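You operate a simulated robot arm through the tools that you are given. There is no shell and no other tool.

You are at the controls of a simulated two-armed robot. One attempt, no reset.

TASK
Join the two tubes on the tube jig with the white tube saddle.
Fine: end to end; loosen the jig wing nut, push them together with the teal stop and tighten it again; the third tube stays where it lies.

It is judged by the outcome, as a careful person would: the job done as asked, and still so three seconds after it is handed in. It fails if anything else is knocked over, pushed out of place, dropped, spilled or broken.

THE ROBOT
Two 7-joint arms with two-finger grippers on one trunk that stands fixed in place. Base frame: the origin is at the foot of the trunk, x ahead of it, y to its left, z up. Lengths are in m, angles in degrees, forces in N, time in s.
The left shoulder is at [0.041, 0.17, 1.223], the right one opposite. With the tool pointing down near the work surface each hand reaches from about 0.18 to 0.66 m from the base axis, measured 20 degrees to its own side. Payload 2.69 kg a hand.
The tool frame of a hand sits at the grasp point between the pads (the TCP): z along the fingers, y along the line on which they close. The tips reach 0.02 m beyond it. The gripper opens to 0.1 m. The gripper's body begins 0.063 m behind the TCP.
Orientation is that of the tool frame in the base frame, as a unit quaternion [x, y, z, w]. With the fingers straight down and closing along the base's y, the tool's x points along the base's -x, its y along +y and its z along -z.

THE INTERFACE
- The arms move only by the tool apply_moves. It takes "left_moves", "right_moves" or both (then of equal length, played together; a hand with none holds still); each is a list of rows, each a list of 7 numbers: the gripper command, from -1 (fully open) to 1 (shut), values between in proportion, then the shift along the base's x, y, z in m, then the turn, a rotation vector about the base's x, y, z in degrees. In form: [[gripper, dx, dy, dz, ax, ay, az], ...]. A call has 1 to 20 rows; each row shifts and turns the commanded pose from where the row before left it. A row lasts 0.2 s, in which the tool goes at most 0.05 m and 8.6 degrees; a call with a longer step from one row to the next is refused whole, and so is a gripper value outside its range. Where a pose cannot be reached the arm comes as near as it can. A force on the tool above 50 N (or 10 N above the force at the start of the call, whichever is more), or a blocked arm, ends the call early, and 0.2 s more pass. The fingers move at their own pace (about 0.108 m/s each) and stop on an object; they squeeze with about 32 N. The grip force told is the motor's: it shows also when the fingers shut on nothing. Time passes only in rows, and 0.2 s behind the last, so rows that do not move let the fingers close. It gives the time, the measured TCP pose, the force on the tool (base axes), the opening and the grip force at its end, in the units of the frame above (readings bear some noise), with the torque about the TCP (base axes, N m) and any sound that the robot's microphone picked up.
- Cameras (640 x 400 px; columns grow to the right, rows downward): "scene" is now at [0.1649, 0.0557, 1.1605]; the picture's right is [0.59, -0.81, -0.01], its down [-0.09, -0.05, -0.99] and it looks along [0.81, 0.58, -0.10] (base axes); focal length 214 px, centre (320, 200). "left" rides on the left gripper at [0.07, 0.019, -0.099] in its tool frame; the picture's right is [-0.26, 0.97, 0.00], its down [-0.75, -0.20, -0.63] and it looks along [-0.61, -0.16, 0.78] (tool axes); focal length 230 px, centre (320, 200). "right" rides on the right gripper at [0.07, -0.019, -0.099] in its tool frame; the picture's right is [0.26, 0.97, 0.00], its down [-0.75, 0.20, -0.63] and it looks along [-0.61, 0.16, 0.78] (tool axes); focal length 230 px, centre (320, 200).
- snapshot(camera): a new picture of that camera. It takes no simulated time.
- move_column(by): slides the trunk up (or, below 0, down) by that many m; the arms and the scene camera ride with it, the base frame stays. It gives what a move gives, with no picture.
- turn_head(pan, tilt): turns the head with the scene camera to pan (to the left, within 60 degrees either way) and tilt (down, from -29 to 69), counted from straight ahead of the robot. It gives what a move gives.
- locate(camera, pixels): for up to 12 pixels [column, row] of the newest picture of that camera ("zoom" is the newest enlarged one), the place [x, y, z] in the base frame of the surface seen there, good to about 0.002 m. It takes no simulated time.
- enlarge(camera, box): a new picture of the part [left, top, right, bottom] of that camera's present view, enlarged. It takes no simulated time.
- hand_in(): hands the job in; it is judged then, once.

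Unless the task says otherwise, let go and move clear before handing in.

The tools are called by a JSON object that holds its "name" and its "arguments". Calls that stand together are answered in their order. apply_moves: Moves the arms, as the interface text tells. Its arguments: {"type":"object","properties":{"left_moves":{"type":"array","items":{"type":"array","items":{"type":"number"}}},"right_moves":{"type":"array","items":{"type":"array","items":{"type":"number"}}}},"required":[]} The other tools are called the same way: move_column (by) slides the trunk up or down; turn_head (pan, tilt) turns the head that bears the scene camera; snapshot (camera) takes a picture; locate (camera, pixels) gives the place of the surface under pixels of a picture; enlarge (camera, box) takes an enlarged picture of a part of a camera's view; hand_in () hands the job in.

At the start:

```text
clock: 0.0
left_ee_pos: [0.342, 0.4225, 1.1589]
left_ee_rot: [0.0, 1.0, -0.001, 0.0]
left_wrist_force: [1.0, 0.4, 0.1]
left_ft_torque: [-0.01, -0.01, 0.0]
left_width: 0.0999
left_grip_force: 0.0
right_ee_pos: [0.3588, 0.0657, 1.1695]
right_ee_rot: [-0.001, 1.0, -0.001, 0.0]
right_wrist_force: [-0.3, 0.0, -0.1]
right_ft_torque: [-0.02, 0.01, 0.01]
right_width: 0.0998
right_grip_force: 0.0
trunk travel left (down, up): [-0.45, 0.24]
head pan, tilt: [35.8, 5.1]
```

scene: 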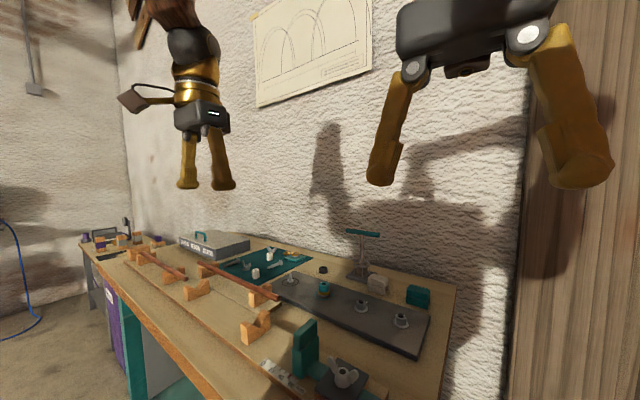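
right: 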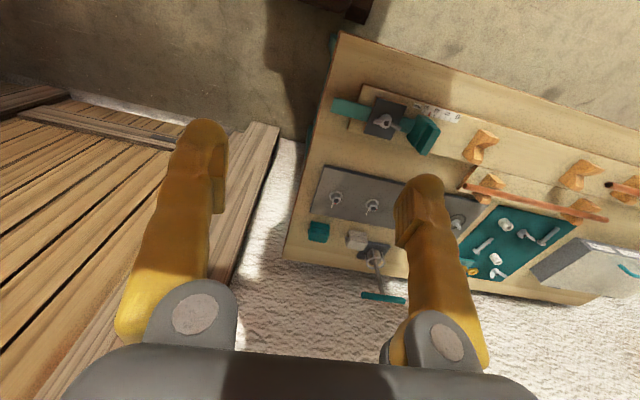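
left: 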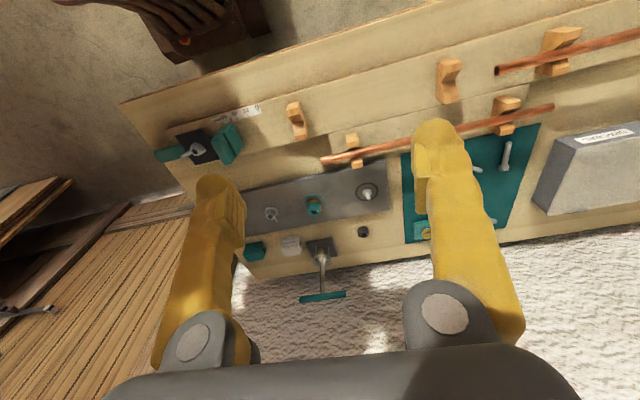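

The pictures show a bench with copper tubes on wooden blocks, a teal stop with a wing nut near scene pixel (345,375), and a teal mat with small white parts. I'll tilt the head down to see the bench better.

{"name": "turn_head", "arguments": {"pan": 40, "tilt": 40}}

{"name": "snapshot", "arguments": {"camera": "scene"}}

{"name": "enlarge", "arguments": {"camera": "left", "box": [120, 60, 400, 260]}}

{"name": "enlarge", "arguments": {"camera": "right", "box": [300, 60, 640, 320]}}

```text
clock: 1.0
left_ee_pos: [0.3212, 0.421, 1.1505]
left_ee_rot: [0.0, 1.0, -0.001, -0.02]
left_wrist_force: [0.0, 0.3, 0.3]
left_ft_torque: [0.0, -0.01, 0.02]
left_width: 0.0997
left_grip_force: 0.1
right_ee_pos: [0.3405, 0.0651, 1.1757]
right_ee_rot: [0.0, 1.0, -0.001, 0.008]
right_wrist_force: [-0.6, -0.1, -0.4]
right_ft_torque: [0.01, 0.0, -0.02]
right_width: 0.1003
right_grip_force: 0.1
trunk travel left (down, up): [-0.45, 0.24]
head pan, tilt: [40.0, 40.0]
```

```text
taken
```

scene: 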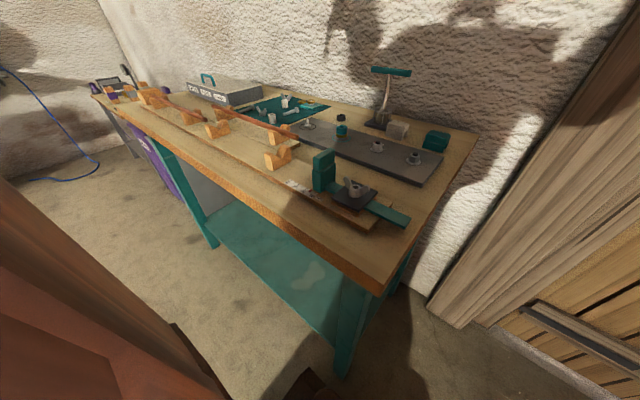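

```text
2.00 times, centred on (260, 160) of left
```

zoom: 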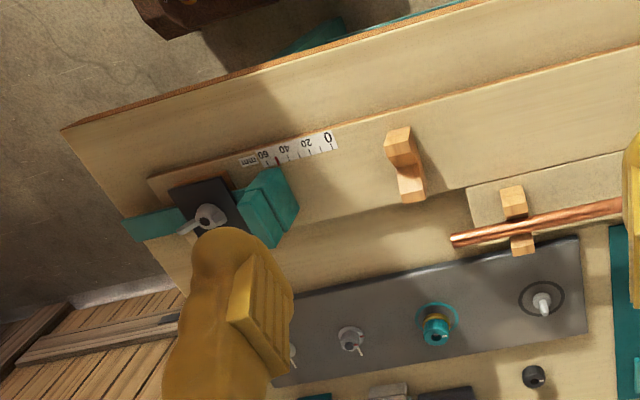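

```text
1.54 times, centred on (470, 190) of right
```

zoom: 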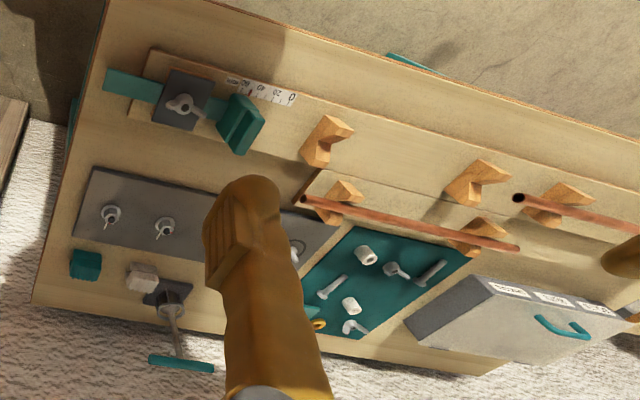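

The head view now shows the whole bench, with the teal stop near (325,170) and V-blocks with tubes to its left. I'll enlarge the parts of the scene and locate the key points.

{"name": "enlarge", "arguments": {"camera": "scene", "box": [80, 60, 320, 210]}}

{"name": "enlarge", "arguments": {"camera": "scene", "box": [240, 60, 480, 240]}}

{"name": "locate", "arguments": {"camera": "scene", "pixels": [[322, 160], [355, 186], [278, 155], [275, 130], [218, 130], [190, 116], [285, 103], [272, 117], [375, 290], [475, 132], [100, 95], [345, 126]]}}

{"name": "snapshot", "arguments": {"camera": "left"}}

{"name": "snapshot", "arguments": {"camera": "right"}}

```text
2.67 times, centred on (200, 135) of scene
```

zoom: 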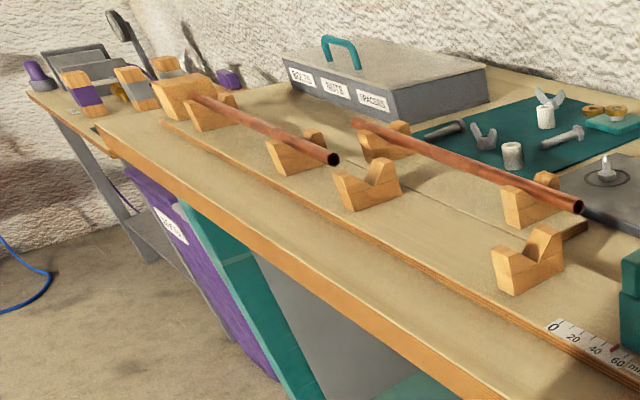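

```text
2.22 times, centred on (360, 150) of scene
```

zoom: 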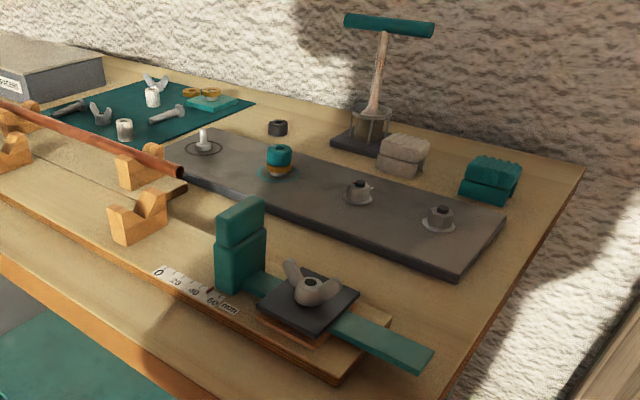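

```text
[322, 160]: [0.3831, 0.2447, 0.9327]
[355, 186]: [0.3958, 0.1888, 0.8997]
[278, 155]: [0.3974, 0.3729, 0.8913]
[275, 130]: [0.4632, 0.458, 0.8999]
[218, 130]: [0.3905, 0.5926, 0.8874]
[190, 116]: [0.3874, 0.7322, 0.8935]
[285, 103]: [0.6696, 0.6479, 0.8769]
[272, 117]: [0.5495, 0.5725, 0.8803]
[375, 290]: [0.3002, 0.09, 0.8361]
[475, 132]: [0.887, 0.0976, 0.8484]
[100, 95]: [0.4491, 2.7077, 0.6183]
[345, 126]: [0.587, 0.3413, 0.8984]
```

```text
taken
```

left: 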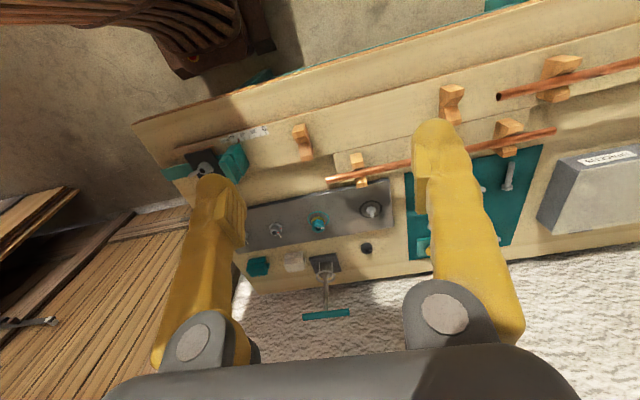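

```text
taken
```

right: 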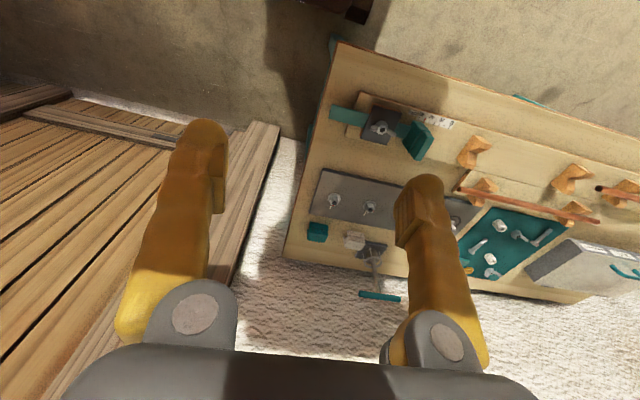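

The V-block row runs along y at x≈0.39 with bench top near z≈0.85. I need to see the left end of the jig and the ribbed white and teal blocks near (400,130), so I'll pan further and enlarge.

{"name": "enlarge", "arguments": {"camera": "scene", "box": [360, 60, 460, 160]}}

{"name": "enlarge", "arguments": {"camera": "scene", "box": [240, 85, 340, 147]}}

{"name": "turn_head", "arguments": {"pan": 60, "tilt": 25}}

{"name": "snapshot", "arguments": {"camera": "scene"}}

{"name": "enlarge", "arguments": {"camera": "scene", "box": [200, 60, 440, 210]}}

```text
4.00 times, centred on (410, 110) of scene
```

zoom: 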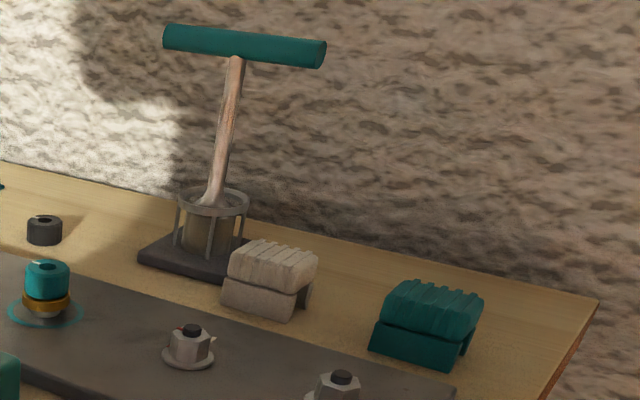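

```text
6.40 times, centred on (290, 116) of scene
```

zoom: 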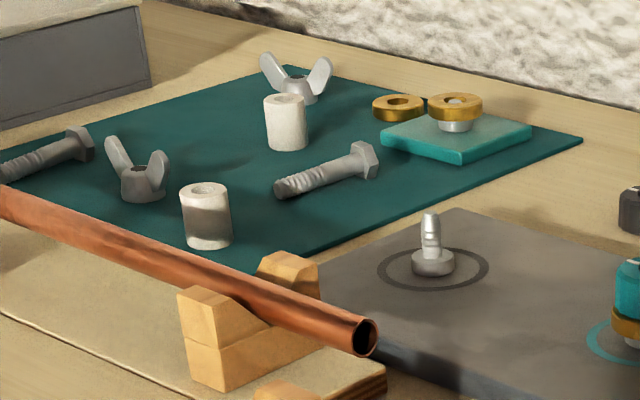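

```text
clock: 1.8
left_ee_pos: [0.3205, 0.4218, 1.1492]
left_ee_rot: [0.0, 1.0, -0.001, -0.019]
left_wrist_force: [-0.1, 0.3, -0.7]
left_ft_torque: [0.0, 0.01, 0.01]
left_width: 0.0998
left_grip_force: 0.1
right_ee_pos: [0.3409, 0.0647, 1.1764]
right_ee_rot: [0.0, 1.0, -0.001, 0.008]
right_wrist_force: [-0.5, -0.8, -0.4]
right_ft_torque: [0.0, -0.02, -0.03]
right_width: 0.1001
right_grip_force: 0.1
trunk travel left (down, up): [-0.45, 0.24]
head pan, tilt: [60.0, 25.0]
```

```text
taken
```

scene: 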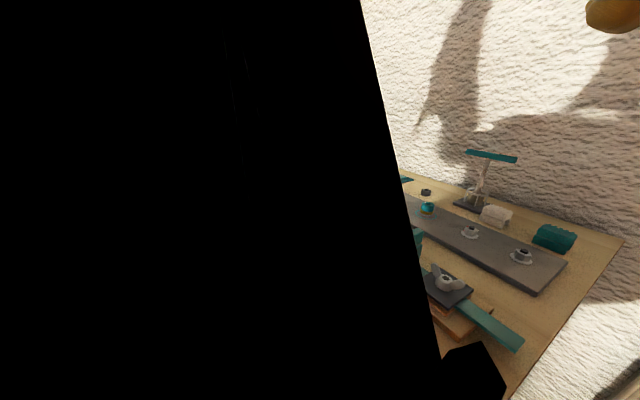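

```text
2.67 times, centred on (320, 135) of scene
```

zoom: 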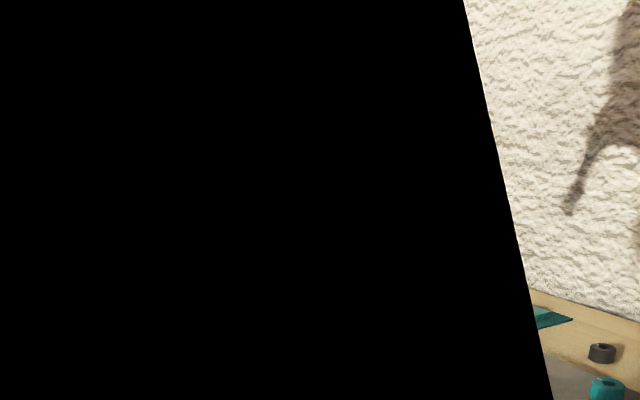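

Pan 60 is blocked by the left shoulder (black area). I'll return the head to about 45/30 and raise the view with the left hand moved leftwards for a look at the left end of the bench.

{"name": "turn_head", "arguments": {"pan": 47, "tilt": 25}}

{"name": "apply_moves", "arguments": {"left_moves": [[-1, 0.0, 0.04, 0, 0, 0, 0], [-1, 0.0, 0.04, 0, 0, 0, 0], [-1, 0.0, 0.04, 0, 0, 0, 0], [-1, 0.0, 0.04, 0, 0, 0, 0]]}}

{"name": "snapshot", "arguments": {"camera": "scene"}}

{"name": "snapshot", "arguments": {"camera": "left"}}

```text
clock: 2.6
left_ee_pos: [0.321, 0.4209, 1.15]
left_ee_rot: [-0.001, 1.0, -0.001, -0.018]
left_wrist_force: [0.5, -0.1, -1.1]
left_ft_torque: [-0.01, 0.05, 0.01]
left_width: 0.1002
left_grip_force: 0.1
right_ee_pos: [0.3404, 0.0647, 1.1749]
right_ee_rot: [0.0, 1.0, 0.0, 0.007]
right_wrist_force: [0.0, -0.1, 0.1]
right_ft_torque: [-0.02, -0.01, 0.02]
right_width: 0.0998
right_grip_force: 0.1
trunk travel left (down, up): [-0.45, 0.24]
head pan, tilt: [47.0, 25.0]
```

```text
clock: 3.6
left_ee_pos: [0.3239, 0.5817, 1.164]
left_ee_rot: [-0.001, 1.0, -0.002, 0.007]
left_wrist_force: [-0.2, 0.5, -0.4]
left_ft_torque: [-0.02, 0.03, 0.0]
left_width: 0.0997
left_grip_force: 0.0
right_ee_pos: [0.3414, 0.0659, 1.175]
right_ee_rot: [0.0, 1.0, -0.002, 0.007]
right_wrist_force: [-0.1, 0.0, 1.2]
right_ft_torque: [-0.02, -0.01, -0.01]
right_width: 0.1002
right_grip_force: 0.2
trunk travel left (down, up): [-0.45, 0.24]
head pan, tilt: [47.0, 25.0]
```

```text
taken
```

scene: 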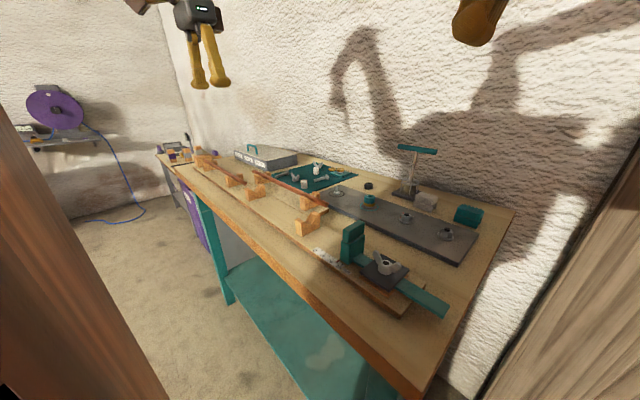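

```text
taken
```

left: 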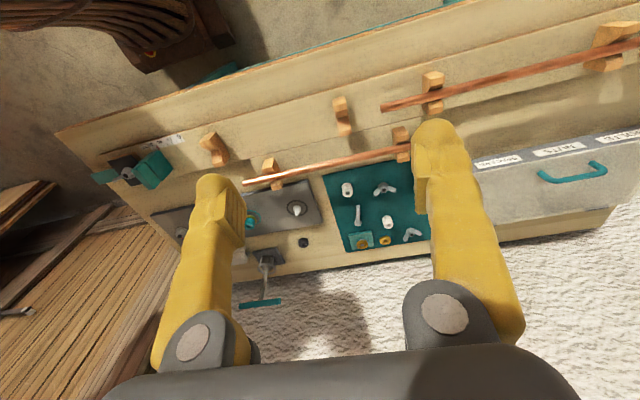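

The left camera shows the front tube from (382,107) rightwards and the back tube from (245,183) to (410,150). I'll enlarge both the left end of the bench in the scene view and locate the tube ends.

{"name": "enlarge", "arguments": {"camera": "scene", "box": [150, 130, 270, 205]}}

{"name": "locate", "arguments": {"camera": "left", "pixels": [[384, 107], [630, 43], [432, 78], [605, 30], [340, 100], [213, 148], [246, 183], [268, 168], [400, 135], [150, 165], [102, 177], [130, 172]]}}

{"name": "enlarge", "arguments": {"camera": "left", "box": [320, 0, 640, 200]}}

{"name": "enlarge", "arguments": {"camera": "left", "box": [40, 80, 360, 280]}}

```text
5.33 times, centred on (210, 168) of scene
```

zoom: 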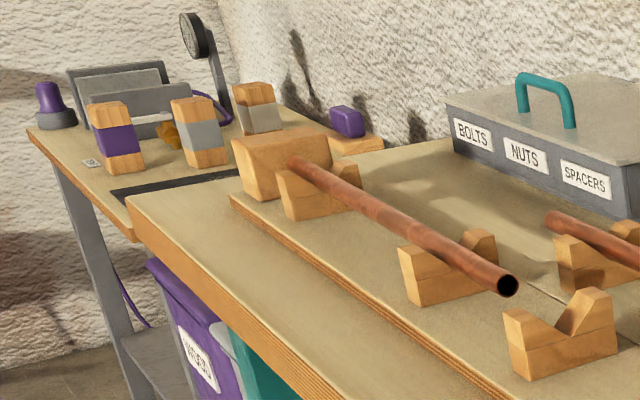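

```text
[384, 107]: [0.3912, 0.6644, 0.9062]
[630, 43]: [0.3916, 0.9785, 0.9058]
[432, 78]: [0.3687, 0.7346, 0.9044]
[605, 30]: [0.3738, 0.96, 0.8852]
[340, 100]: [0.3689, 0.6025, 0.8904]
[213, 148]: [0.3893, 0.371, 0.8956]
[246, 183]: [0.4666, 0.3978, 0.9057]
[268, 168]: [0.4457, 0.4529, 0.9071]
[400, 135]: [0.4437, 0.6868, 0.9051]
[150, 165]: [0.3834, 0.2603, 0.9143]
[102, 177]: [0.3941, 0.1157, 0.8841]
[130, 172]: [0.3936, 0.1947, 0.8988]
```

```text
2.00 times, centred on (480, 100) of left
```

zoom: 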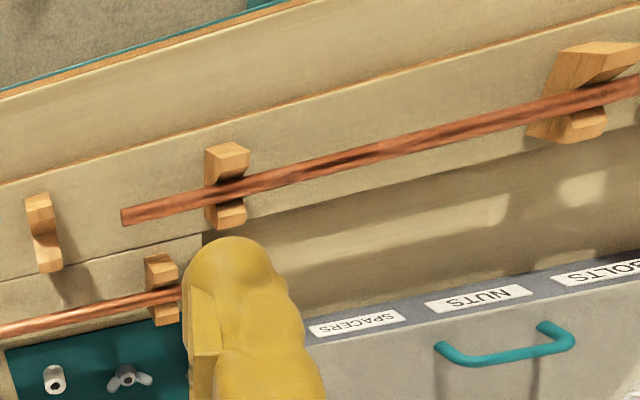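

```text
2.00 times, centred on (200, 180) of left
```

zoom: 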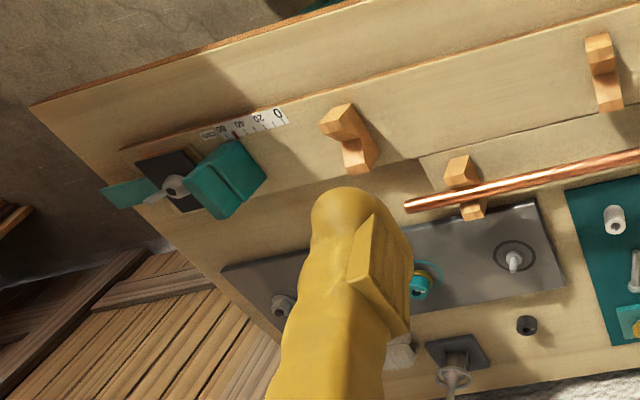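

Front row V-blocks sit at y≈0.37, 0.60, 0.735, 0.96 (x≈0.391); the front tube spans y 0.664 to about 0.98, the rear one starts at y≈0.398. I need to find whether a third tube exists, so I'll scan with the head to the front and right and bring the left camera lower over the jig.

{"name": "turn_head", "arguments": {"pan": 10, "tilt": 55}}

{"name": "snapshot", "arguments": {"camera": "scene"}}

{"name": "apply_moves", "arguments": {"left_moves": [[-1, -0.02, 0.03, -0.03, 0, 0, 0], [-1, -0.02, 0.03, -0.03, 0, 0, 0], [-1, -0.02, 0.03, -0.03, 0, 0, 0], [-1, -0.02, 0.0, -0.03, 0, 0, 0]]}}

{"name": "snapshot", "arguments": {"camera": "left"}}

{"name": "turn_head", "arguments": {"pan": -40, "tilt": 45}}

{"name": "snapshot", "arguments": {"camera": "scene"}}

```text
clock: 4.6
left_ee_pos: [0.3253, 0.5793, 1.1642]
left_ee_rot: [-0.001, 1.0, -0.002, 0.007]
left_wrist_force: [-0.3, -0.9, 0.3]
left_ft_torque: [0.01, -0.01, 0.01]
left_width: 0.0996
left_grip_force: 0.0
right_ee_pos: [0.3413, 0.0647, 1.175]
right_ee_rot: [-0.001, 1.0, -0.001, 0.008]
right_wrist_force: [0.8, -0.1, -0.3]
right_ft_torque: [-0.01, -0.01, 0.01]
right_width: 0.1001
right_grip_force: 0.0
trunk travel left (down, up): [-0.45, 0.24]
head pan, tilt: [10.0, 55.0]
```

```text
taken
```

scene: 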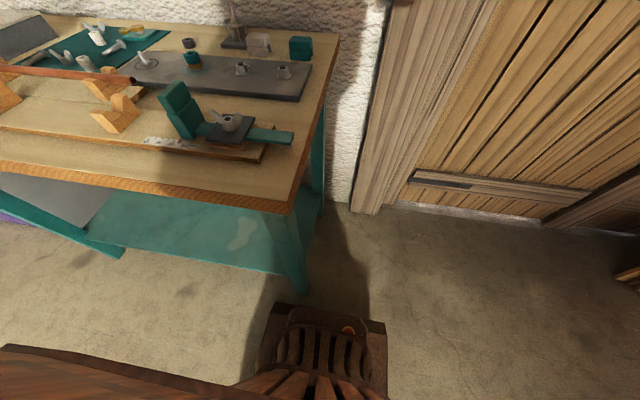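

```text
clock: 5.6
left_ee_pos: [0.2439, 0.6698, 1.044]
left_ee_rot: [-0.001, 1.0, 0.0, 0.008]
left_wrist_force: [0.6, -0.6, -0.3]
left_ft_torque: [0.0, -0.03, 0.0]
left_width: 0.0999
left_grip_force: 0.0
right_ee_pos: [0.3408, 0.065, 1.1753]
right_ee_rot: [-0.001, 1.0, -0.001, 0.008]
right_wrist_force: [0.5, 0.1, 0.1]
right_ft_torque: [0.02, -0.02, -0.03]
right_width: 0.1001
right_grip_force: 0.1
trunk travel left (down, up): [-0.45, 0.24]
head pan, tilt: [10.0, 55.0]
```

```text
taken
```

left: 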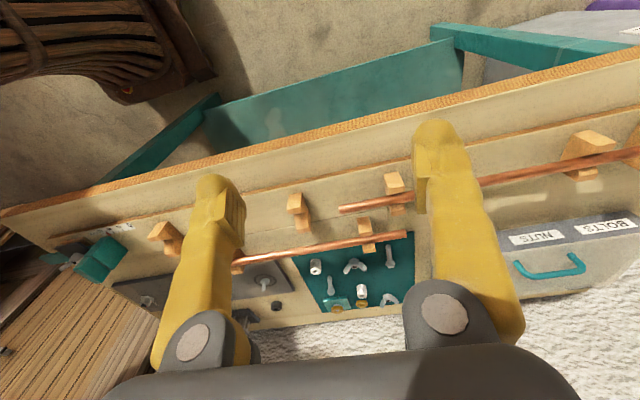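

```text
clock: 6.8
left_ee_pos: [0.2449, 0.6717, 1.0438]
left_ee_rot: [-0.001, 1.0, -0.001, 0.008]
left_wrist_force: [-0.7, -0.3, -0.1]
left_ft_torque: [0.02, 0.02, -0.03]
left_width: 0.1001
left_grip_force: 0.1
right_ee_pos: [0.341, 0.0646, 1.1749]
right_ee_rot: [0.0, 1.0, -0.001, 0.008]
right_wrist_force: [-0.3, 0.6, -0.5]
right_ft_torque: [0.01, 0.0, -0.04]
right_width: 0.1002
right_grip_force: 0.1
trunk travel left (down, up): [-0.45, 0.24]
head pan, tilt: [-40.0, 45.0]
```

```text
taken
```

scene: 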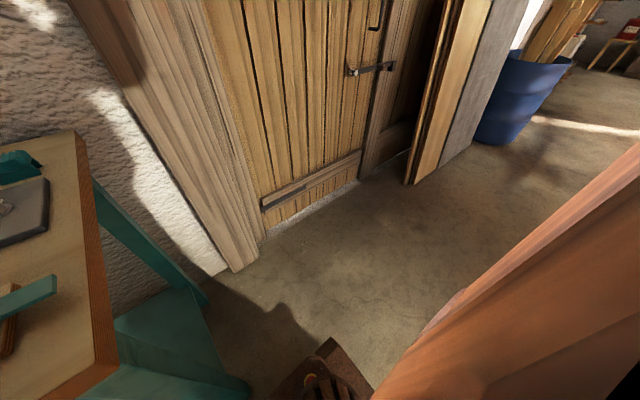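

Only two tube pieces show so far: the front one from (342,208) to beyond (640,150), and the rear one from (235,262) to (407,233). I'll enlarge to check for a seam (maybe the front row already holds two pieces) and measure.

{"name": "enlarge", "arguments": {"camera": "left", "box": [460, 80, 640, 240]}}

{"name": "locate", "arguments": {"camera": "left", "pixels": [[344, 208], [405, 234], [600, 160], [637, 152], [588, 145], [394, 185], [366, 225], [296, 205], [165, 233], [95, 260], [410, 196], [500, 178]]}}

{"name": "enlarge", "arguments": {"camera": "left", "box": [230, 150, 430, 320]}}

```text
2.50 times, centred on (550, 160) of left
```

zoom: 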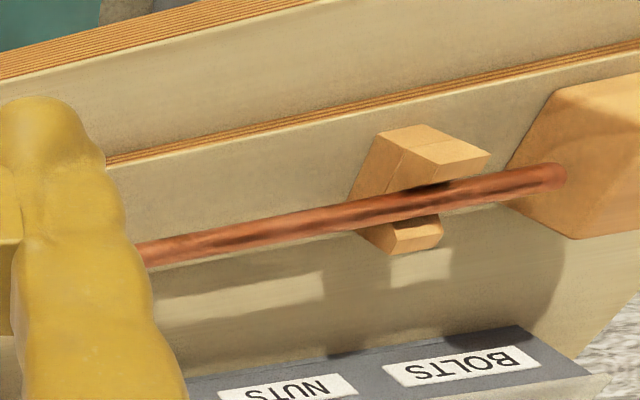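

```text
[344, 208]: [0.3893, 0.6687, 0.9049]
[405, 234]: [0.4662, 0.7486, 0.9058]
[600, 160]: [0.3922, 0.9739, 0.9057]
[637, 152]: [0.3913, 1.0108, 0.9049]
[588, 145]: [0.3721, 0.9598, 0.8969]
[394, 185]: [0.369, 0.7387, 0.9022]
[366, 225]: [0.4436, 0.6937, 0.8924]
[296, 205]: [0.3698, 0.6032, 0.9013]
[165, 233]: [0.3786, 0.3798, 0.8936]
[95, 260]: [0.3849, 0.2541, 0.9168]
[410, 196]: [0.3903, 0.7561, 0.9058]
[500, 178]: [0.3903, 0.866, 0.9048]
```

```text
2.35 times, centred on (330, 235) of left
```

zoom: 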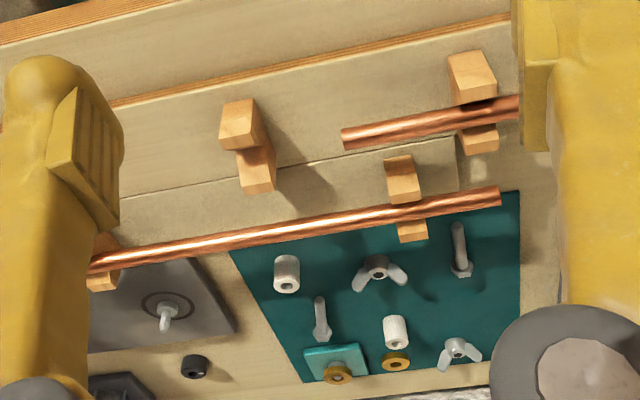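

The front tube runs y≈0.665–1.012 against the end block, and the rear tube y≈0.398–0.749 on its rack; each is about 0.35 m. I still need to find the third tube, so I'll survey with the head and with the left hand over the rear left of the bench.

{"name": "apply_moves", "arguments": {"left_moves": [[-1, 0.03, 0.02, 0.04, 0, 0, 0], [-1, 0.03, 0.02, 0.04, 0, 0, 0], [-1, 0.03, 0.02, 0.04, 0, 0, 0], [-1, 0.03, 0.02, 0.03, 0, 0, 0], [-1, 0.03, 0.02, 0.0, 0, 0, 0], [-1, 0.03, 0.02, 0.0, 0, 0, 0]]}}

{"name": "snapshot", "arguments": {"camera": "left"}}

{"name": "turn_head", "arguments": {"pan": 30, "tilt": 35}}

{"name": "snapshot", "arguments": {"camera": "scene"}}

{"name": "snapshot", "arguments": {"camera": "right"}}

```text
refused: row 1 steps farther than a row can; nothing moved
```

```text
taken
```

left: 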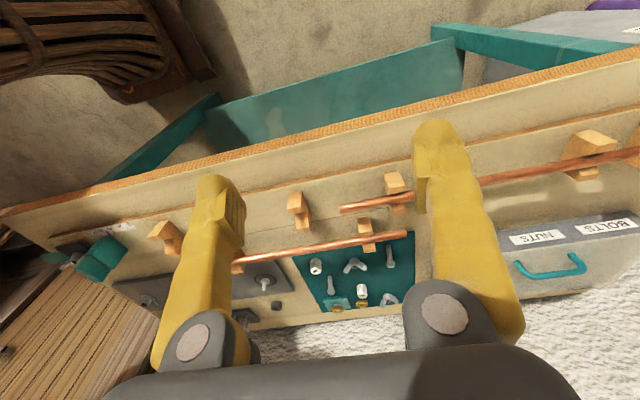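

```text
clock: 8.2
left_ee_pos: [0.2448, 0.671, 1.0436]
left_ee_rot: [-0.001, 1.0, -0.001, 0.008]
left_wrist_force: [-0.5, -0.2, 0.4]
left_ft_torque: [-0.01, -0.03, 0.01]
left_width: 0.0996
left_grip_force: 0.1
right_ee_pos: [0.3413, 0.0647, 1.176]
right_ee_rot: [-0.001, 1.0, -0.001, 0.009]
right_wrist_force: [0.0, -0.4, 0.0]
right_ft_torque: [-0.03, -0.05, 0.01]
right_width: 0.0998
right_grip_force: 0.1
trunk travel left (down, up): [-0.45, 0.24]
head pan, tilt: [30.0, 35.0]
```

```text
taken
```

scene: 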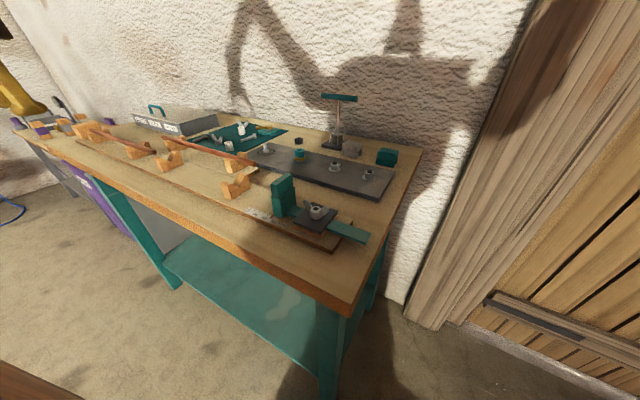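

```text
taken
```

right: 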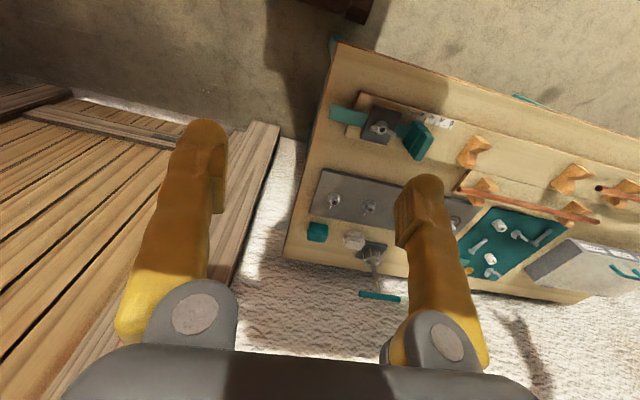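

Only two tubes appear on this bench so far; the space behind the toolbox and the far-left bench remain unseen. I'll move the left hand further back-left in smaller steps for a look there.

{"name": "apply_moves", "arguments": {"left_moves": [[-1, 0.02, 0.02, 0.035, 0, 0, 0], [-1, 0.02, 0.02, 0.035, 0, 0, 0], [-1, 0.02, 0.02, 0.035, 0, 0, 0], [-1, 0.02, 0.02, 0.03, 0, 0, 0], [-1, 0.02, 0.02, 0.03, 0, 0, 0], [-1, 0.03, 0.02, 0.0, 0, 0, 0], [-1, 0.03, 0.02, 0.0, 0, 0, 0]]}}

{"name": "snapshot", "arguments": {"camera": "left"}}

{"name": "turn_head", "arguments": {"pan": 52, "tilt": 15}}

{"name": "snapshot", "arguments": {"camera": "scene"}}

```text
clock: 9.8
left_ee_pos: [0.3381, 0.7568, 1.1944]
left_ee_rot: [0.0, 1.0, -0.002, 0.008]
left_wrist_force: [-0.1, -0.9, 0.5]
left_ft_torque: [0.03, -0.01, 0.01]
left_width: 0.0999
left_grip_force: 0.1
left hand out of reach, approached as far as the arm can: row 5, 6, 7
right_ee_pos: [0.3409, 0.066, 1.1749]
right_ee_rot: [-0.001, 1.0, -0.001, 0.008]
right_wrist_force: [-0.5, -0.7, 0.1]
right_ft_torque: [-0.02, -0.03, 0.01]
right_width: 0.1001
right_grip_force: 0.1
trunk travel left (down, up): [-0.45, 0.24]
head pan, tilt: [30.0, 35.0]
```

```text
taken
```

left: 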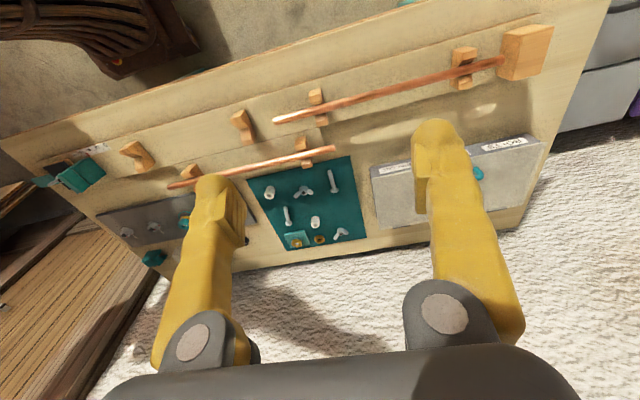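

```text
clock: 10.7
left_ee_pos: [0.3392, 0.7571, 1.1945]
left_ee_rot: [-0.001, 1.0, -0.001, 0.007]
left_wrist_force: [0.2, -0.2, -0.7]
left_ft_torque: [0.0, -0.04, 0.0]
left_width: 0.0999
left_grip_force: 0.1
right_ee_pos: [0.3414, 0.0651, 1.1756]
right_ee_rot: [-0.001, 1.0, -0.001, 0.008]
right_wrist_force: [-0.4, -0.4, 0.8]
right_ft_torque: [0.01, 0.02, -0.01]
right_width: 0.1
right_grip_force: 0.1
trunk travel left (down, up): [-0.45, 0.24]
head pan, tilt: [52.0, 15.0]
```

```text
taken
```

scene: 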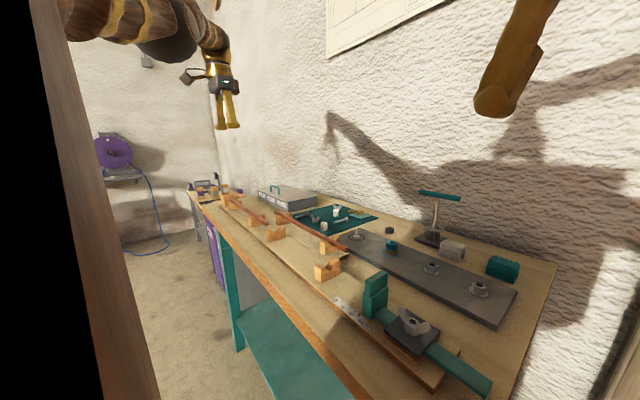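

The bench holds just two tubes: (273,120)-(500,62) on the jig and (170,186)-(335,148) on the rack, so the rack tube is the one to lay in the empty jig V-blocks. I'll check the jig tube for a seam, and locate the saddle and the stop details in the scene view.

{"name": "enlarge", "arguments": {"camera": "left", "box": [260, 20, 560, 150]}}

{"name": "locate", "arguments": {"camera": "scene", "pixels": [[452, 245], [452, 252], [440, 245], [463, 247], [502, 265], [375, 284], [412, 320], [490, 385], [350, 302], [388, 247], [357, 235], [435, 205]]}}

{"name": "enlarge", "arguments": {"camera": "scene", "box": [330, 250, 510, 400]}}

{"name": "enlarge", "arguments": {"camera": "scene", "box": [410, 215, 530, 300]}}

```text
2.13 times, centred on (410, 85) of left
```

zoom: 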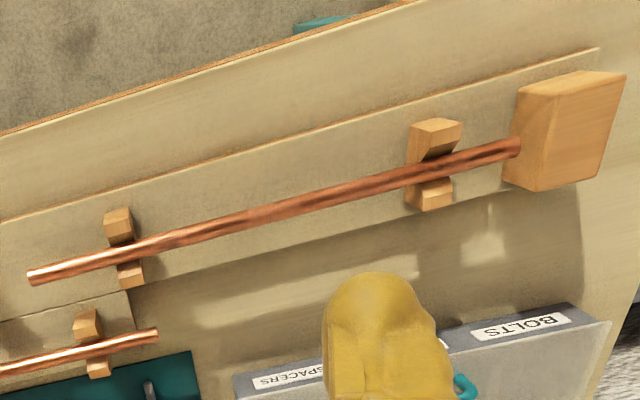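

```text
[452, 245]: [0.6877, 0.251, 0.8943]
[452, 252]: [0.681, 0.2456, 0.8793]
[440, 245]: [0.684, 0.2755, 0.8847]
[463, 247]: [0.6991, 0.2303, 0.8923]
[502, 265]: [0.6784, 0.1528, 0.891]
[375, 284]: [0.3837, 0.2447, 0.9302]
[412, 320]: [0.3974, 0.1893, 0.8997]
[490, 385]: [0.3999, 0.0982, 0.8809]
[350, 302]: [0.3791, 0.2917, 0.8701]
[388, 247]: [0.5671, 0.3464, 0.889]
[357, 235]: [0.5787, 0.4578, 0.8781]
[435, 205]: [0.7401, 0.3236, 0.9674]
```

```text
2.67 times, centred on (420, 325) of scene
```

zoom: 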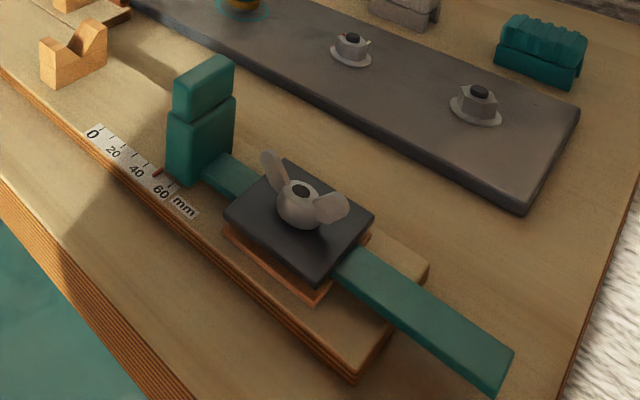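

```text
4.71 times, centred on (470, 258) of scene
```

zoom: 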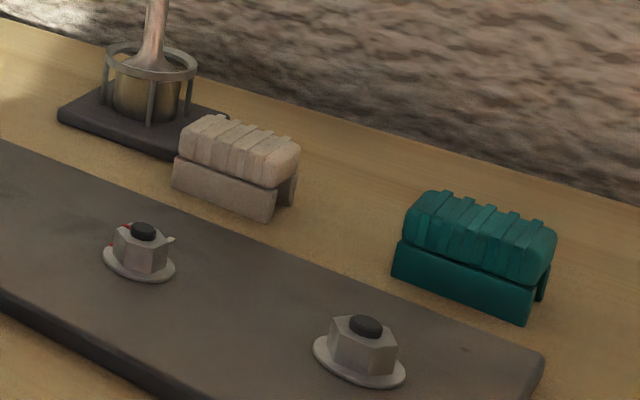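

The jig tube is one continuous piece touching the end block at (515,148) in zoom; the saddle is the white ribbed U-block near (0.69, 0.25), the wing nut at (0.397, 0.189, 0.90), the stop at (0.384, 0.25). I'll first bring the right hand lower over the wing nut and stop to inspect them closely.

{"name": "apply_moves", "arguments": {"right_moves": [[-1, -0.006, 0.02, -0.03, 0, 0, 0], [-1, -0.006, 0.02, -0.03, 0, 0, 0], [-1, -0.006, 0.02, -0.03, 0, 0, 0], [-1, -0.006, 0.02, -0.03, 0, 0, 0], [-1, -0.006, 0.02, -0.03, 0, 0, 0]]}}

{"name": "snapshot", "arguments": {"camera": "right"}}

{"name": "enlarge", "arguments": {"camera": "right", "box": [200, 60, 480, 240]}}

```text
clock: 11.9
left_ee_pos: [0.3392, 0.7567, 1.1942]
left_ee_rot: [0.0, 1.0, -0.001, 0.007]
left_wrist_force: [-1.2, 0.1, 0.5]
left_ft_torque: [0.03, 0.0, 0.01]
left_width: 0.0999
left_grip_force: 0.1
right_ee_pos: [0.311, 0.1673, 1.0242]
right_ee_rot: [0.0, 1.0, -0.001, 0.008]
right_wrist_force: [0.3, 0.6, -0.2]
right_ft_torque: [-0.01, 0.01, -0.01]
right_width: 0.0999
right_grip_force: 0.0
trunk travel left (down, up): [-0.45, 0.24]
head pan, tilt: [52.0, 15.0]
```

```text
taken
```

right: 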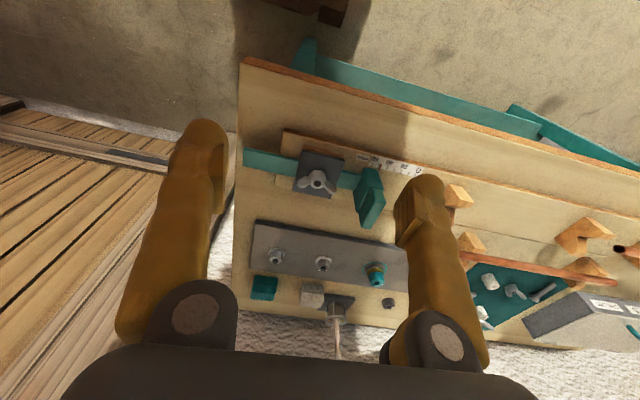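

```text
2.22 times, centred on (340, 150) of right
```

zoom: 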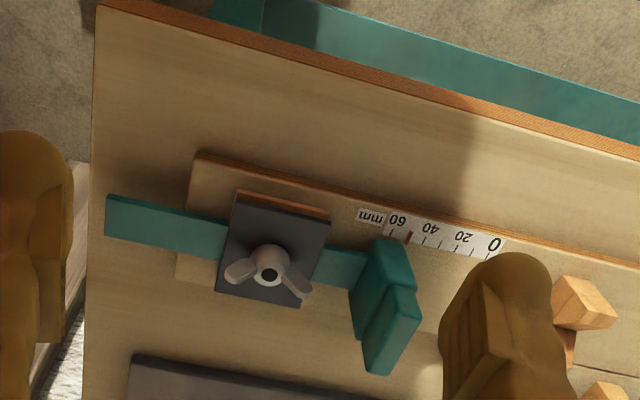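

The wing nut's wings in the zoom sit at (240,272) and (298,285), about parallel to the teal bar. I'll locate the nut, plate, bar and stop edges precisely.

{"name": "locate", "arguments": {"camera": "zoom", "pixels": [[234, 275], [302, 288], [270, 275], [270, 258], [108, 215], [240, 200], [225, 285], [325, 240], [388, 250], [405, 300], [375, 340], [408, 290]]}}

{"name": "locate", "arguments": {"camera": "right", "pixels": [[419, 175], [385, 167], [367, 172], [455, 197], [310, 288], [302, 296], [322, 290], [304, 285], [312, 300], [262, 280], [340, 300], [245, 60]]}}

{"name": "enlarge", "arguments": {"camera": "right", "box": [280, 140, 400, 230]}}

```text
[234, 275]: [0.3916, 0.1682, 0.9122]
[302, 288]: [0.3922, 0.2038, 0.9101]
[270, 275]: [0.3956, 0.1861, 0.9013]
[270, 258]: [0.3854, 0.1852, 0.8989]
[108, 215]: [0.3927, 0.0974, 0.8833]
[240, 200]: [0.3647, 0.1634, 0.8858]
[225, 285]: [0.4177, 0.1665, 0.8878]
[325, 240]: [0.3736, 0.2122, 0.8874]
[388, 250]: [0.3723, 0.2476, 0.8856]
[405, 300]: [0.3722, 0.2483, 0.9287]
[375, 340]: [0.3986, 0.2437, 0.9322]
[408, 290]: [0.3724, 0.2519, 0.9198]
```

```text
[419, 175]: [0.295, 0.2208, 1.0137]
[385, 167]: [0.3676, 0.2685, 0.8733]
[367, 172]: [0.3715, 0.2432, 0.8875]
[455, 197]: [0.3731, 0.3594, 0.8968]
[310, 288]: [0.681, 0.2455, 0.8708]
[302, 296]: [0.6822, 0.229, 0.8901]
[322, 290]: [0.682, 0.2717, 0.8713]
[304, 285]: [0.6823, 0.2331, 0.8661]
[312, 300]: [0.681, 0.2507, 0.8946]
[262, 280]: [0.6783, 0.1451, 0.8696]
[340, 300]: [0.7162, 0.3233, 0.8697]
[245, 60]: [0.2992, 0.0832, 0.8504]
```

```text
4.44 times, centred on (340, 185) of right
```

zoom: 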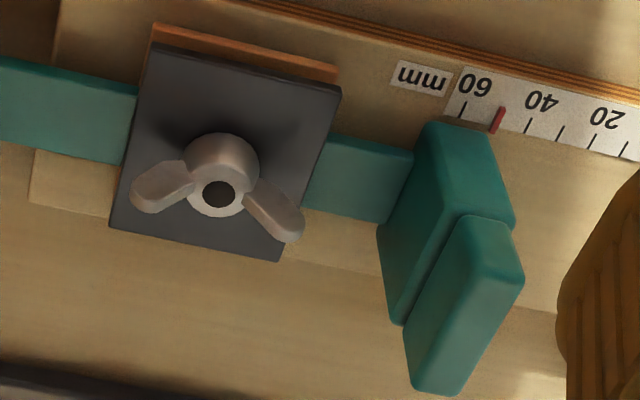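

Wing nut axis is about (0.392, 0.186) with wings along y at z≈0.911, plate top 0.888; the scale puts the stop at about 50 mm with 0 near y≈0.31. Next I'll withdraw the right hand and bring the left hand over the saddle to measure it.

{"name": "apply_moves", "arguments": {"right_moves": [[-1, 0, -0.03, 0.03, 0, 0, 0], [-1, 0, -0.03, 0.03, 0, 0, 0], [-1, 0, -0.04, 0.03, 0, 0, 0], [-1, 0, -0.045, 0.02, 0, 0, 0], [-1, 0, -0.045, 0.0, 0, 0, 0], [-1, 0, -0.045, 0.0, 0, 0, 0]]}}

{"name": "apply_moves", "arguments": {"left_moves": [[-1, -0.01, -0.045, 0, 0, 0, 0], [-1, 0.0, -0.045, 0, 0, 0, 0], [-1, 0.0, -0.045, 0, 0, 0, 0], [-1, 0.0, -0.045, 0, 0, 0, 0], [-1, 0.02, -0.045, 0, 0, 0, 0], [-1, 0.02, -0.045, 0, 0, 0, 0], [-1, 0.02, -0.045, 0, 0, 0, 0], [-1, 0.03, -0.04, 0, 0, 0, 0], [-1, 0.03, -0.04, 0, 0, 0, 0], [-1, 0.03, -0.035, -0.02, 0, 0, 0], [-1, 0.03, -0.035, -0.02, 0, 0, 0], [-1, 0.03, -0.035, -0.02, 0, 0, 0]]}}

{"name": "snapshot", "arguments": {"camera": "left"}}

```text
clock: 13.3
left_ee_pos: [0.3386, 0.7548, 1.197]
left_ee_rot: [0.0, 1.0, -0.001, 0.008]
left_wrist_force: [-0.5, -0.7, 0.4]
left_ft_torque: [0.02, -0.01, -0.02]
left_width: 0.1001
left_grip_force: 0.1
right_ee_pos: [0.3112, -0.0702, 1.1393]
right_ee_rot: [-0.001, 1.0, 0.0, 0.007]
right_wrist_force: [-0.1, 0.4, 0.1]
right_ft_torque: [0.02, -0.01, 0.03]
right_width: 0.0998
right_grip_force: 0.1
trunk travel left (down, up): [-0.45, 0.24]
head pan, tilt: [52.0, 15.0]
```

```text
refused: row 10 steps farther than a row can; nothing moved
```

```text
taken
```

left: 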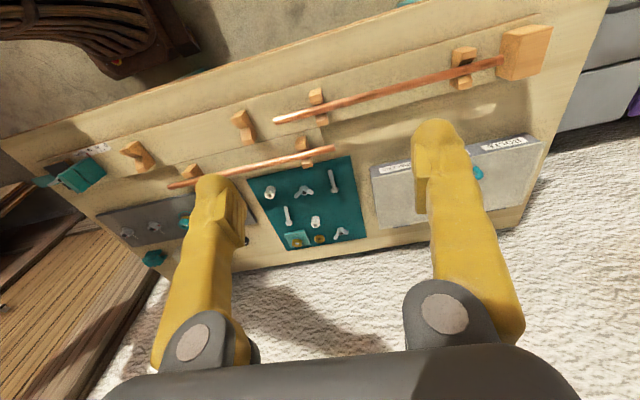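

The right hand is clear at (0.311, -0.070, 1.139); the left move was refused for over-long steps. I'll repeat it with smaller steps.

{"name": "apply_moves", "arguments": {"left_moves": [[-1, -0.01, -0.045, 0, 0, 0, 0], [-1, 0.0, -0.045, 0, 0, 0, 0], [-1, 0.0, -0.045, 0, 0, 0, 0], [-1, 0.0, -0.045, 0, 0, 0, 0], [-1, 0.02, -0.04, 0, 0, 0, 0], [-1, 0.02, -0.04, 0, 0, 0, 0], [-1, 0.02, -0.04, 0, 0, 0, 0], [-1, 0.02, -0.04, 0, 0, 0, 0], [-1, 0.02, -0.04, 0, 0, 0, 0], [-1, 0.03, -0.03, -0.02, 0, 0, 0], [-1, 0.03, -0.03, -0.02, 0, 0, 0], [-1, 0.03, -0.03, -0.02, 0, 0, 0], [-1, 0.03, -0.005, -0.03, 0, 0, 0], [-1, 0.03, 0, -0.03, 0, 0, 0]]}}

{"name": "snapshot", "arguments": {"camera": "left"}}

```text
clock: 16.3
left_ee_pos: [0.6368, 0.3889, 1.1345]
left_ee_rot: [-0.001, 1.0, -0.001, 0.007]
left_wrist_force: [0.4, 1.4, -1.3]
left_ft_torque: [0.01, 0.06, -0.01]
left_width: 0.0999
left_grip_force: 0.0
left hand out of reach, approached as far as the arm can: row 1, 2, 3, 4, 5, 6, 7, 8, 10, 11, 12, 13, 14
right_ee_pos: [0.3139, -0.0688, 1.1383]
right_ee_rot: [0.0, 1.0, -0.001, 0.007]
right_wrist_force: [0.7, 0.7, -0.2]
right_ft_torque: [0.02, -0.01, 0.0]
right_width: 0.0998
right_grip_force: 0.1
trunk travel left (down, up): [-0.45, 0.24]
head pan, tilt: [52.0, 15.0]
```

```text
taken
```

left: 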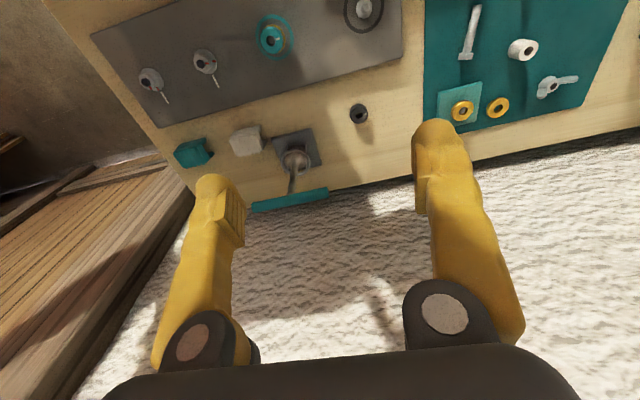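

The left hand overshot its reach at (0.637, 0.389, 1.13); the white saddle is visible at (247,141). I'll pull back and lower to about (0.56, 0.30, 1.05), and see how the command tracks.

{"name": "apply_moves", "arguments": {"left_moves": [[-1, -0.02, 0, -0.01, 0, 0, 0], [-1, -0.02, 0.0, -0.01, 0, 0, 0], [-1, -0.02, -0.01, -0.01, 0, 0, 0], [-1, -0.02, -0.01, 0, 0, 0, 0]]}}

{"name": "snapshot", "arguments": {"camera": "left"}}

```text
clock: 16.7
left_ee_pos: [0.5888, 0.3875, 1.1439]
left_ee_rot: [0.0, 1.0, 0.001, 0.028]
left_wrist_force: [-1.2, -0.3, -0.5]
left_ft_torque: [-0.01, -0.1, 0.02]
left_width: 0.1001
left_grip_force: 0.0
right_ee_pos: [0.2888, -0.07, 1.1452]
right_ee_rot: [-0.001, 1.0, -0.002, 0.019]
right_wrist_force: [-0.9, -0.9, -0.3]
right_ft_torque: [0.02, -0.07, 0.0]
right_width: 0.0998
right_grip_force: 0.1
trunk travel left (down, up): [-0.45, 0.24]
head pan, tilt: [52.0, 15.0]
stopped in row 2 (left hand): the arm was blocked; the commanded pose is now the measured one
```

```text
taken
```

left: 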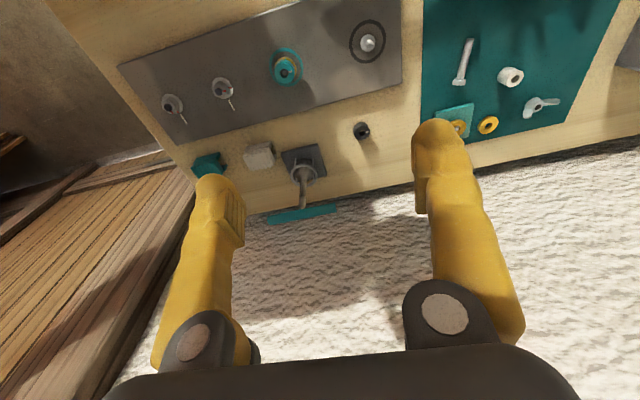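

The left arm reported blocked, and the right hand shifted about 2.5 cm as well, so the arms may be touching each other. I'll look with the head.

{"name": "turn_head", "arguments": {"pan": 20, "tilt": 10}}

{"name": "snapshot", "arguments": {"camera": "scene"}}

{"name": "snapshot", "arguments": {"camera": "right"}}

```text
clock: 17.7
left_ee_pos: [0.5928, 0.3868, 1.1404]
left_ee_rot: [-0.001, 1.0, 0.002, 0.026]
left_wrist_force: [-0.4, -0.7, -0.8]
left_ft_torque: [0.01, 0.0, -0.02]
left_width: 0.0998
left_grip_force: 0.1
right_ee_pos: [0.2942, -0.0682, 1.1429]
right_ee_rot: [0.001, 1.0, -0.001, 0.016]
right_wrist_force: [-0.4, 0.5, 0.2]
right_ft_torque: [-0.01, -0.04, 0.01]
right_width: 0.1001
right_grip_force: 0.1
trunk travel left (down, up): [-0.45, 0.24]
head pan, tilt: [20.0, 10.0]
```

```text
taken
```

scene: 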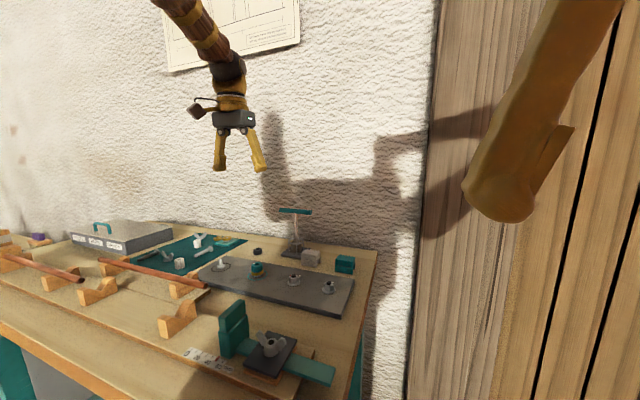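

```text
taken
```

right: 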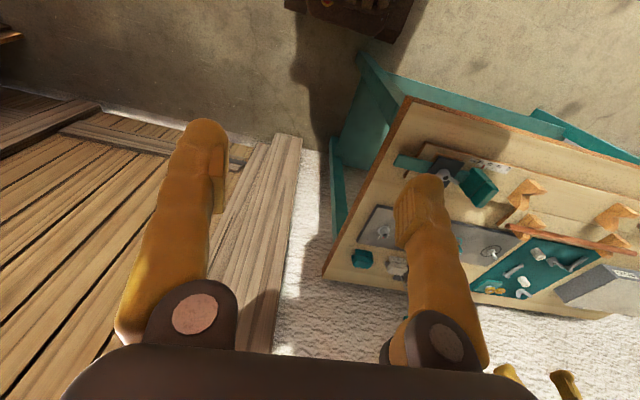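

No contact is visible between the arms, so the block was likely the stretched-out pose. I'll continue gently toward (0.57, 0.30, 1.06).

{"name": "apply_moves", "arguments": {"left_moves": [[-1, -0.005, -0.02, -0.015, 0, 0, 0], [-1, -0.005, -0.02, -0.02, 0, 0, 0], [-1, -0.005, -0.02, -0.02, 0, 0, 0], [-1, -0.005, -0.02, -0.02, 0, 0, 0]]}}

{"name": "snapshot", "arguments": {"camera": "left"}}

{"name": "enlarge", "arguments": {"camera": "left", "box": [180, 60, 440, 260]}}

```text
clock: 18.0
left_ee_pos: [0.5692, 0.3778, 1.1476]
left_ee_rot: [0.0, 0.999, 0.001, 0.036]
left_wrist_force: [-1.3, 0.4, -0.5]
left_ft_torque: [0.05, -0.13, 0.03]
left_width: 0.1
left_grip_force: 0.0
right_ee_pos: [0.2711, -0.0702, 1.1484]
right_ee_rot: [-0.002, 1.0, -0.004, 0.027]
right_wrist_force: [-1.1, -1.2, -0.7]
right_ft_torque: [0.03, -0.1, -0.04]
right_width: 0.1001
right_grip_force: 0.0
trunk travel left (down, up): [-0.45, 0.24]
head pan, tilt: [20.0, 10.0]
stopped in row 1 (left hand): the arm was blocked; the commanded pose is now the measured one
```

```text
taken
```

left: 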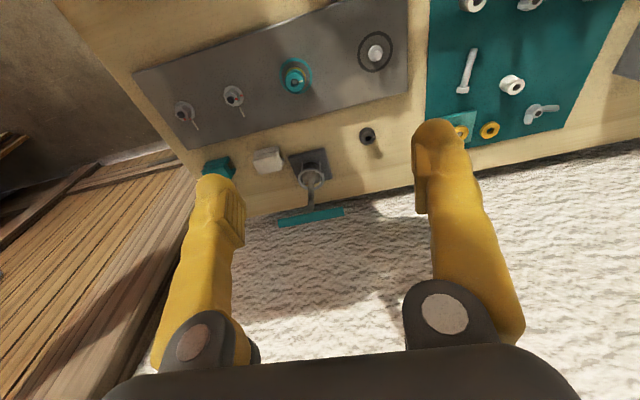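

```text
2.00 times, centred on (310, 160) of left
```

zoom: 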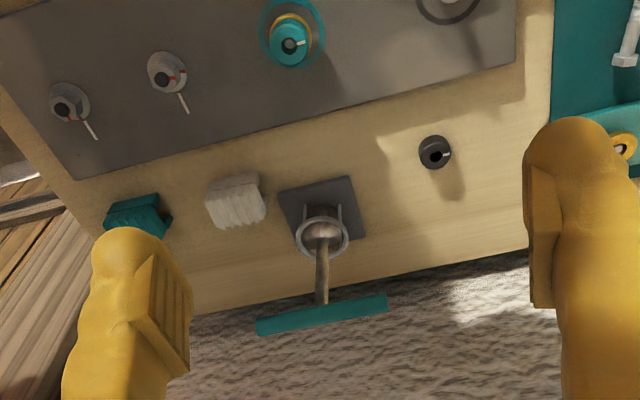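

Both hands have shifted back together with a matching tilt (~3°), as if the whole trunk were leaning back, though nothing touches the hands. I'll look up at the left arm to see what is blocking it before moving further.

{"name": "turn_head", "arguments": {"pan": 30, "tilt": -25}}

{"name": "snapshot", "arguments": {"camera": "scene"}}

```text
clock: 19.0
left_ee_pos: [0.5743, 0.3801, 1.1439]
left_ee_rot: [0.0, 0.999, -0.001, 0.033]
left_wrist_force: [0.3, 0.1, 0.4]
left_ft_torque: [-0.02, -0.04, 0.01]
left_width: 0.0999
left_grip_force: 0.0
right_ee_pos: [0.2763, -0.0698, 1.1477]
right_ee_rot: [0.0, 1.0, -0.002, 0.025]
right_wrist_force: [-0.7, 0.0, -0.4]
right_ft_torque: [-0.01, -0.03, 0.01]
right_width: 0.1
right_grip_force: 0.1
trunk travel left (down, up): [-0.45, 0.24]
head pan, tilt: [30.0, -25.0]
```

```text
taken
```

scene: 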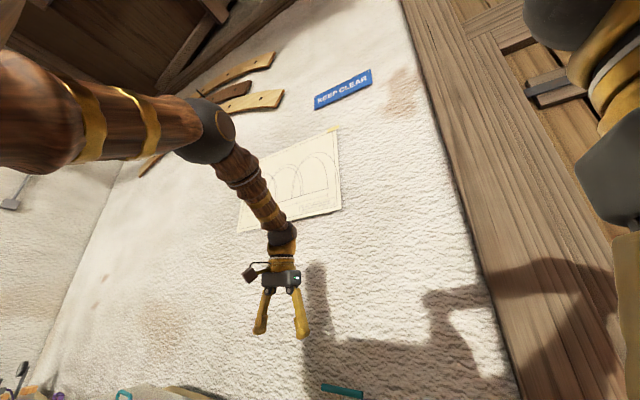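

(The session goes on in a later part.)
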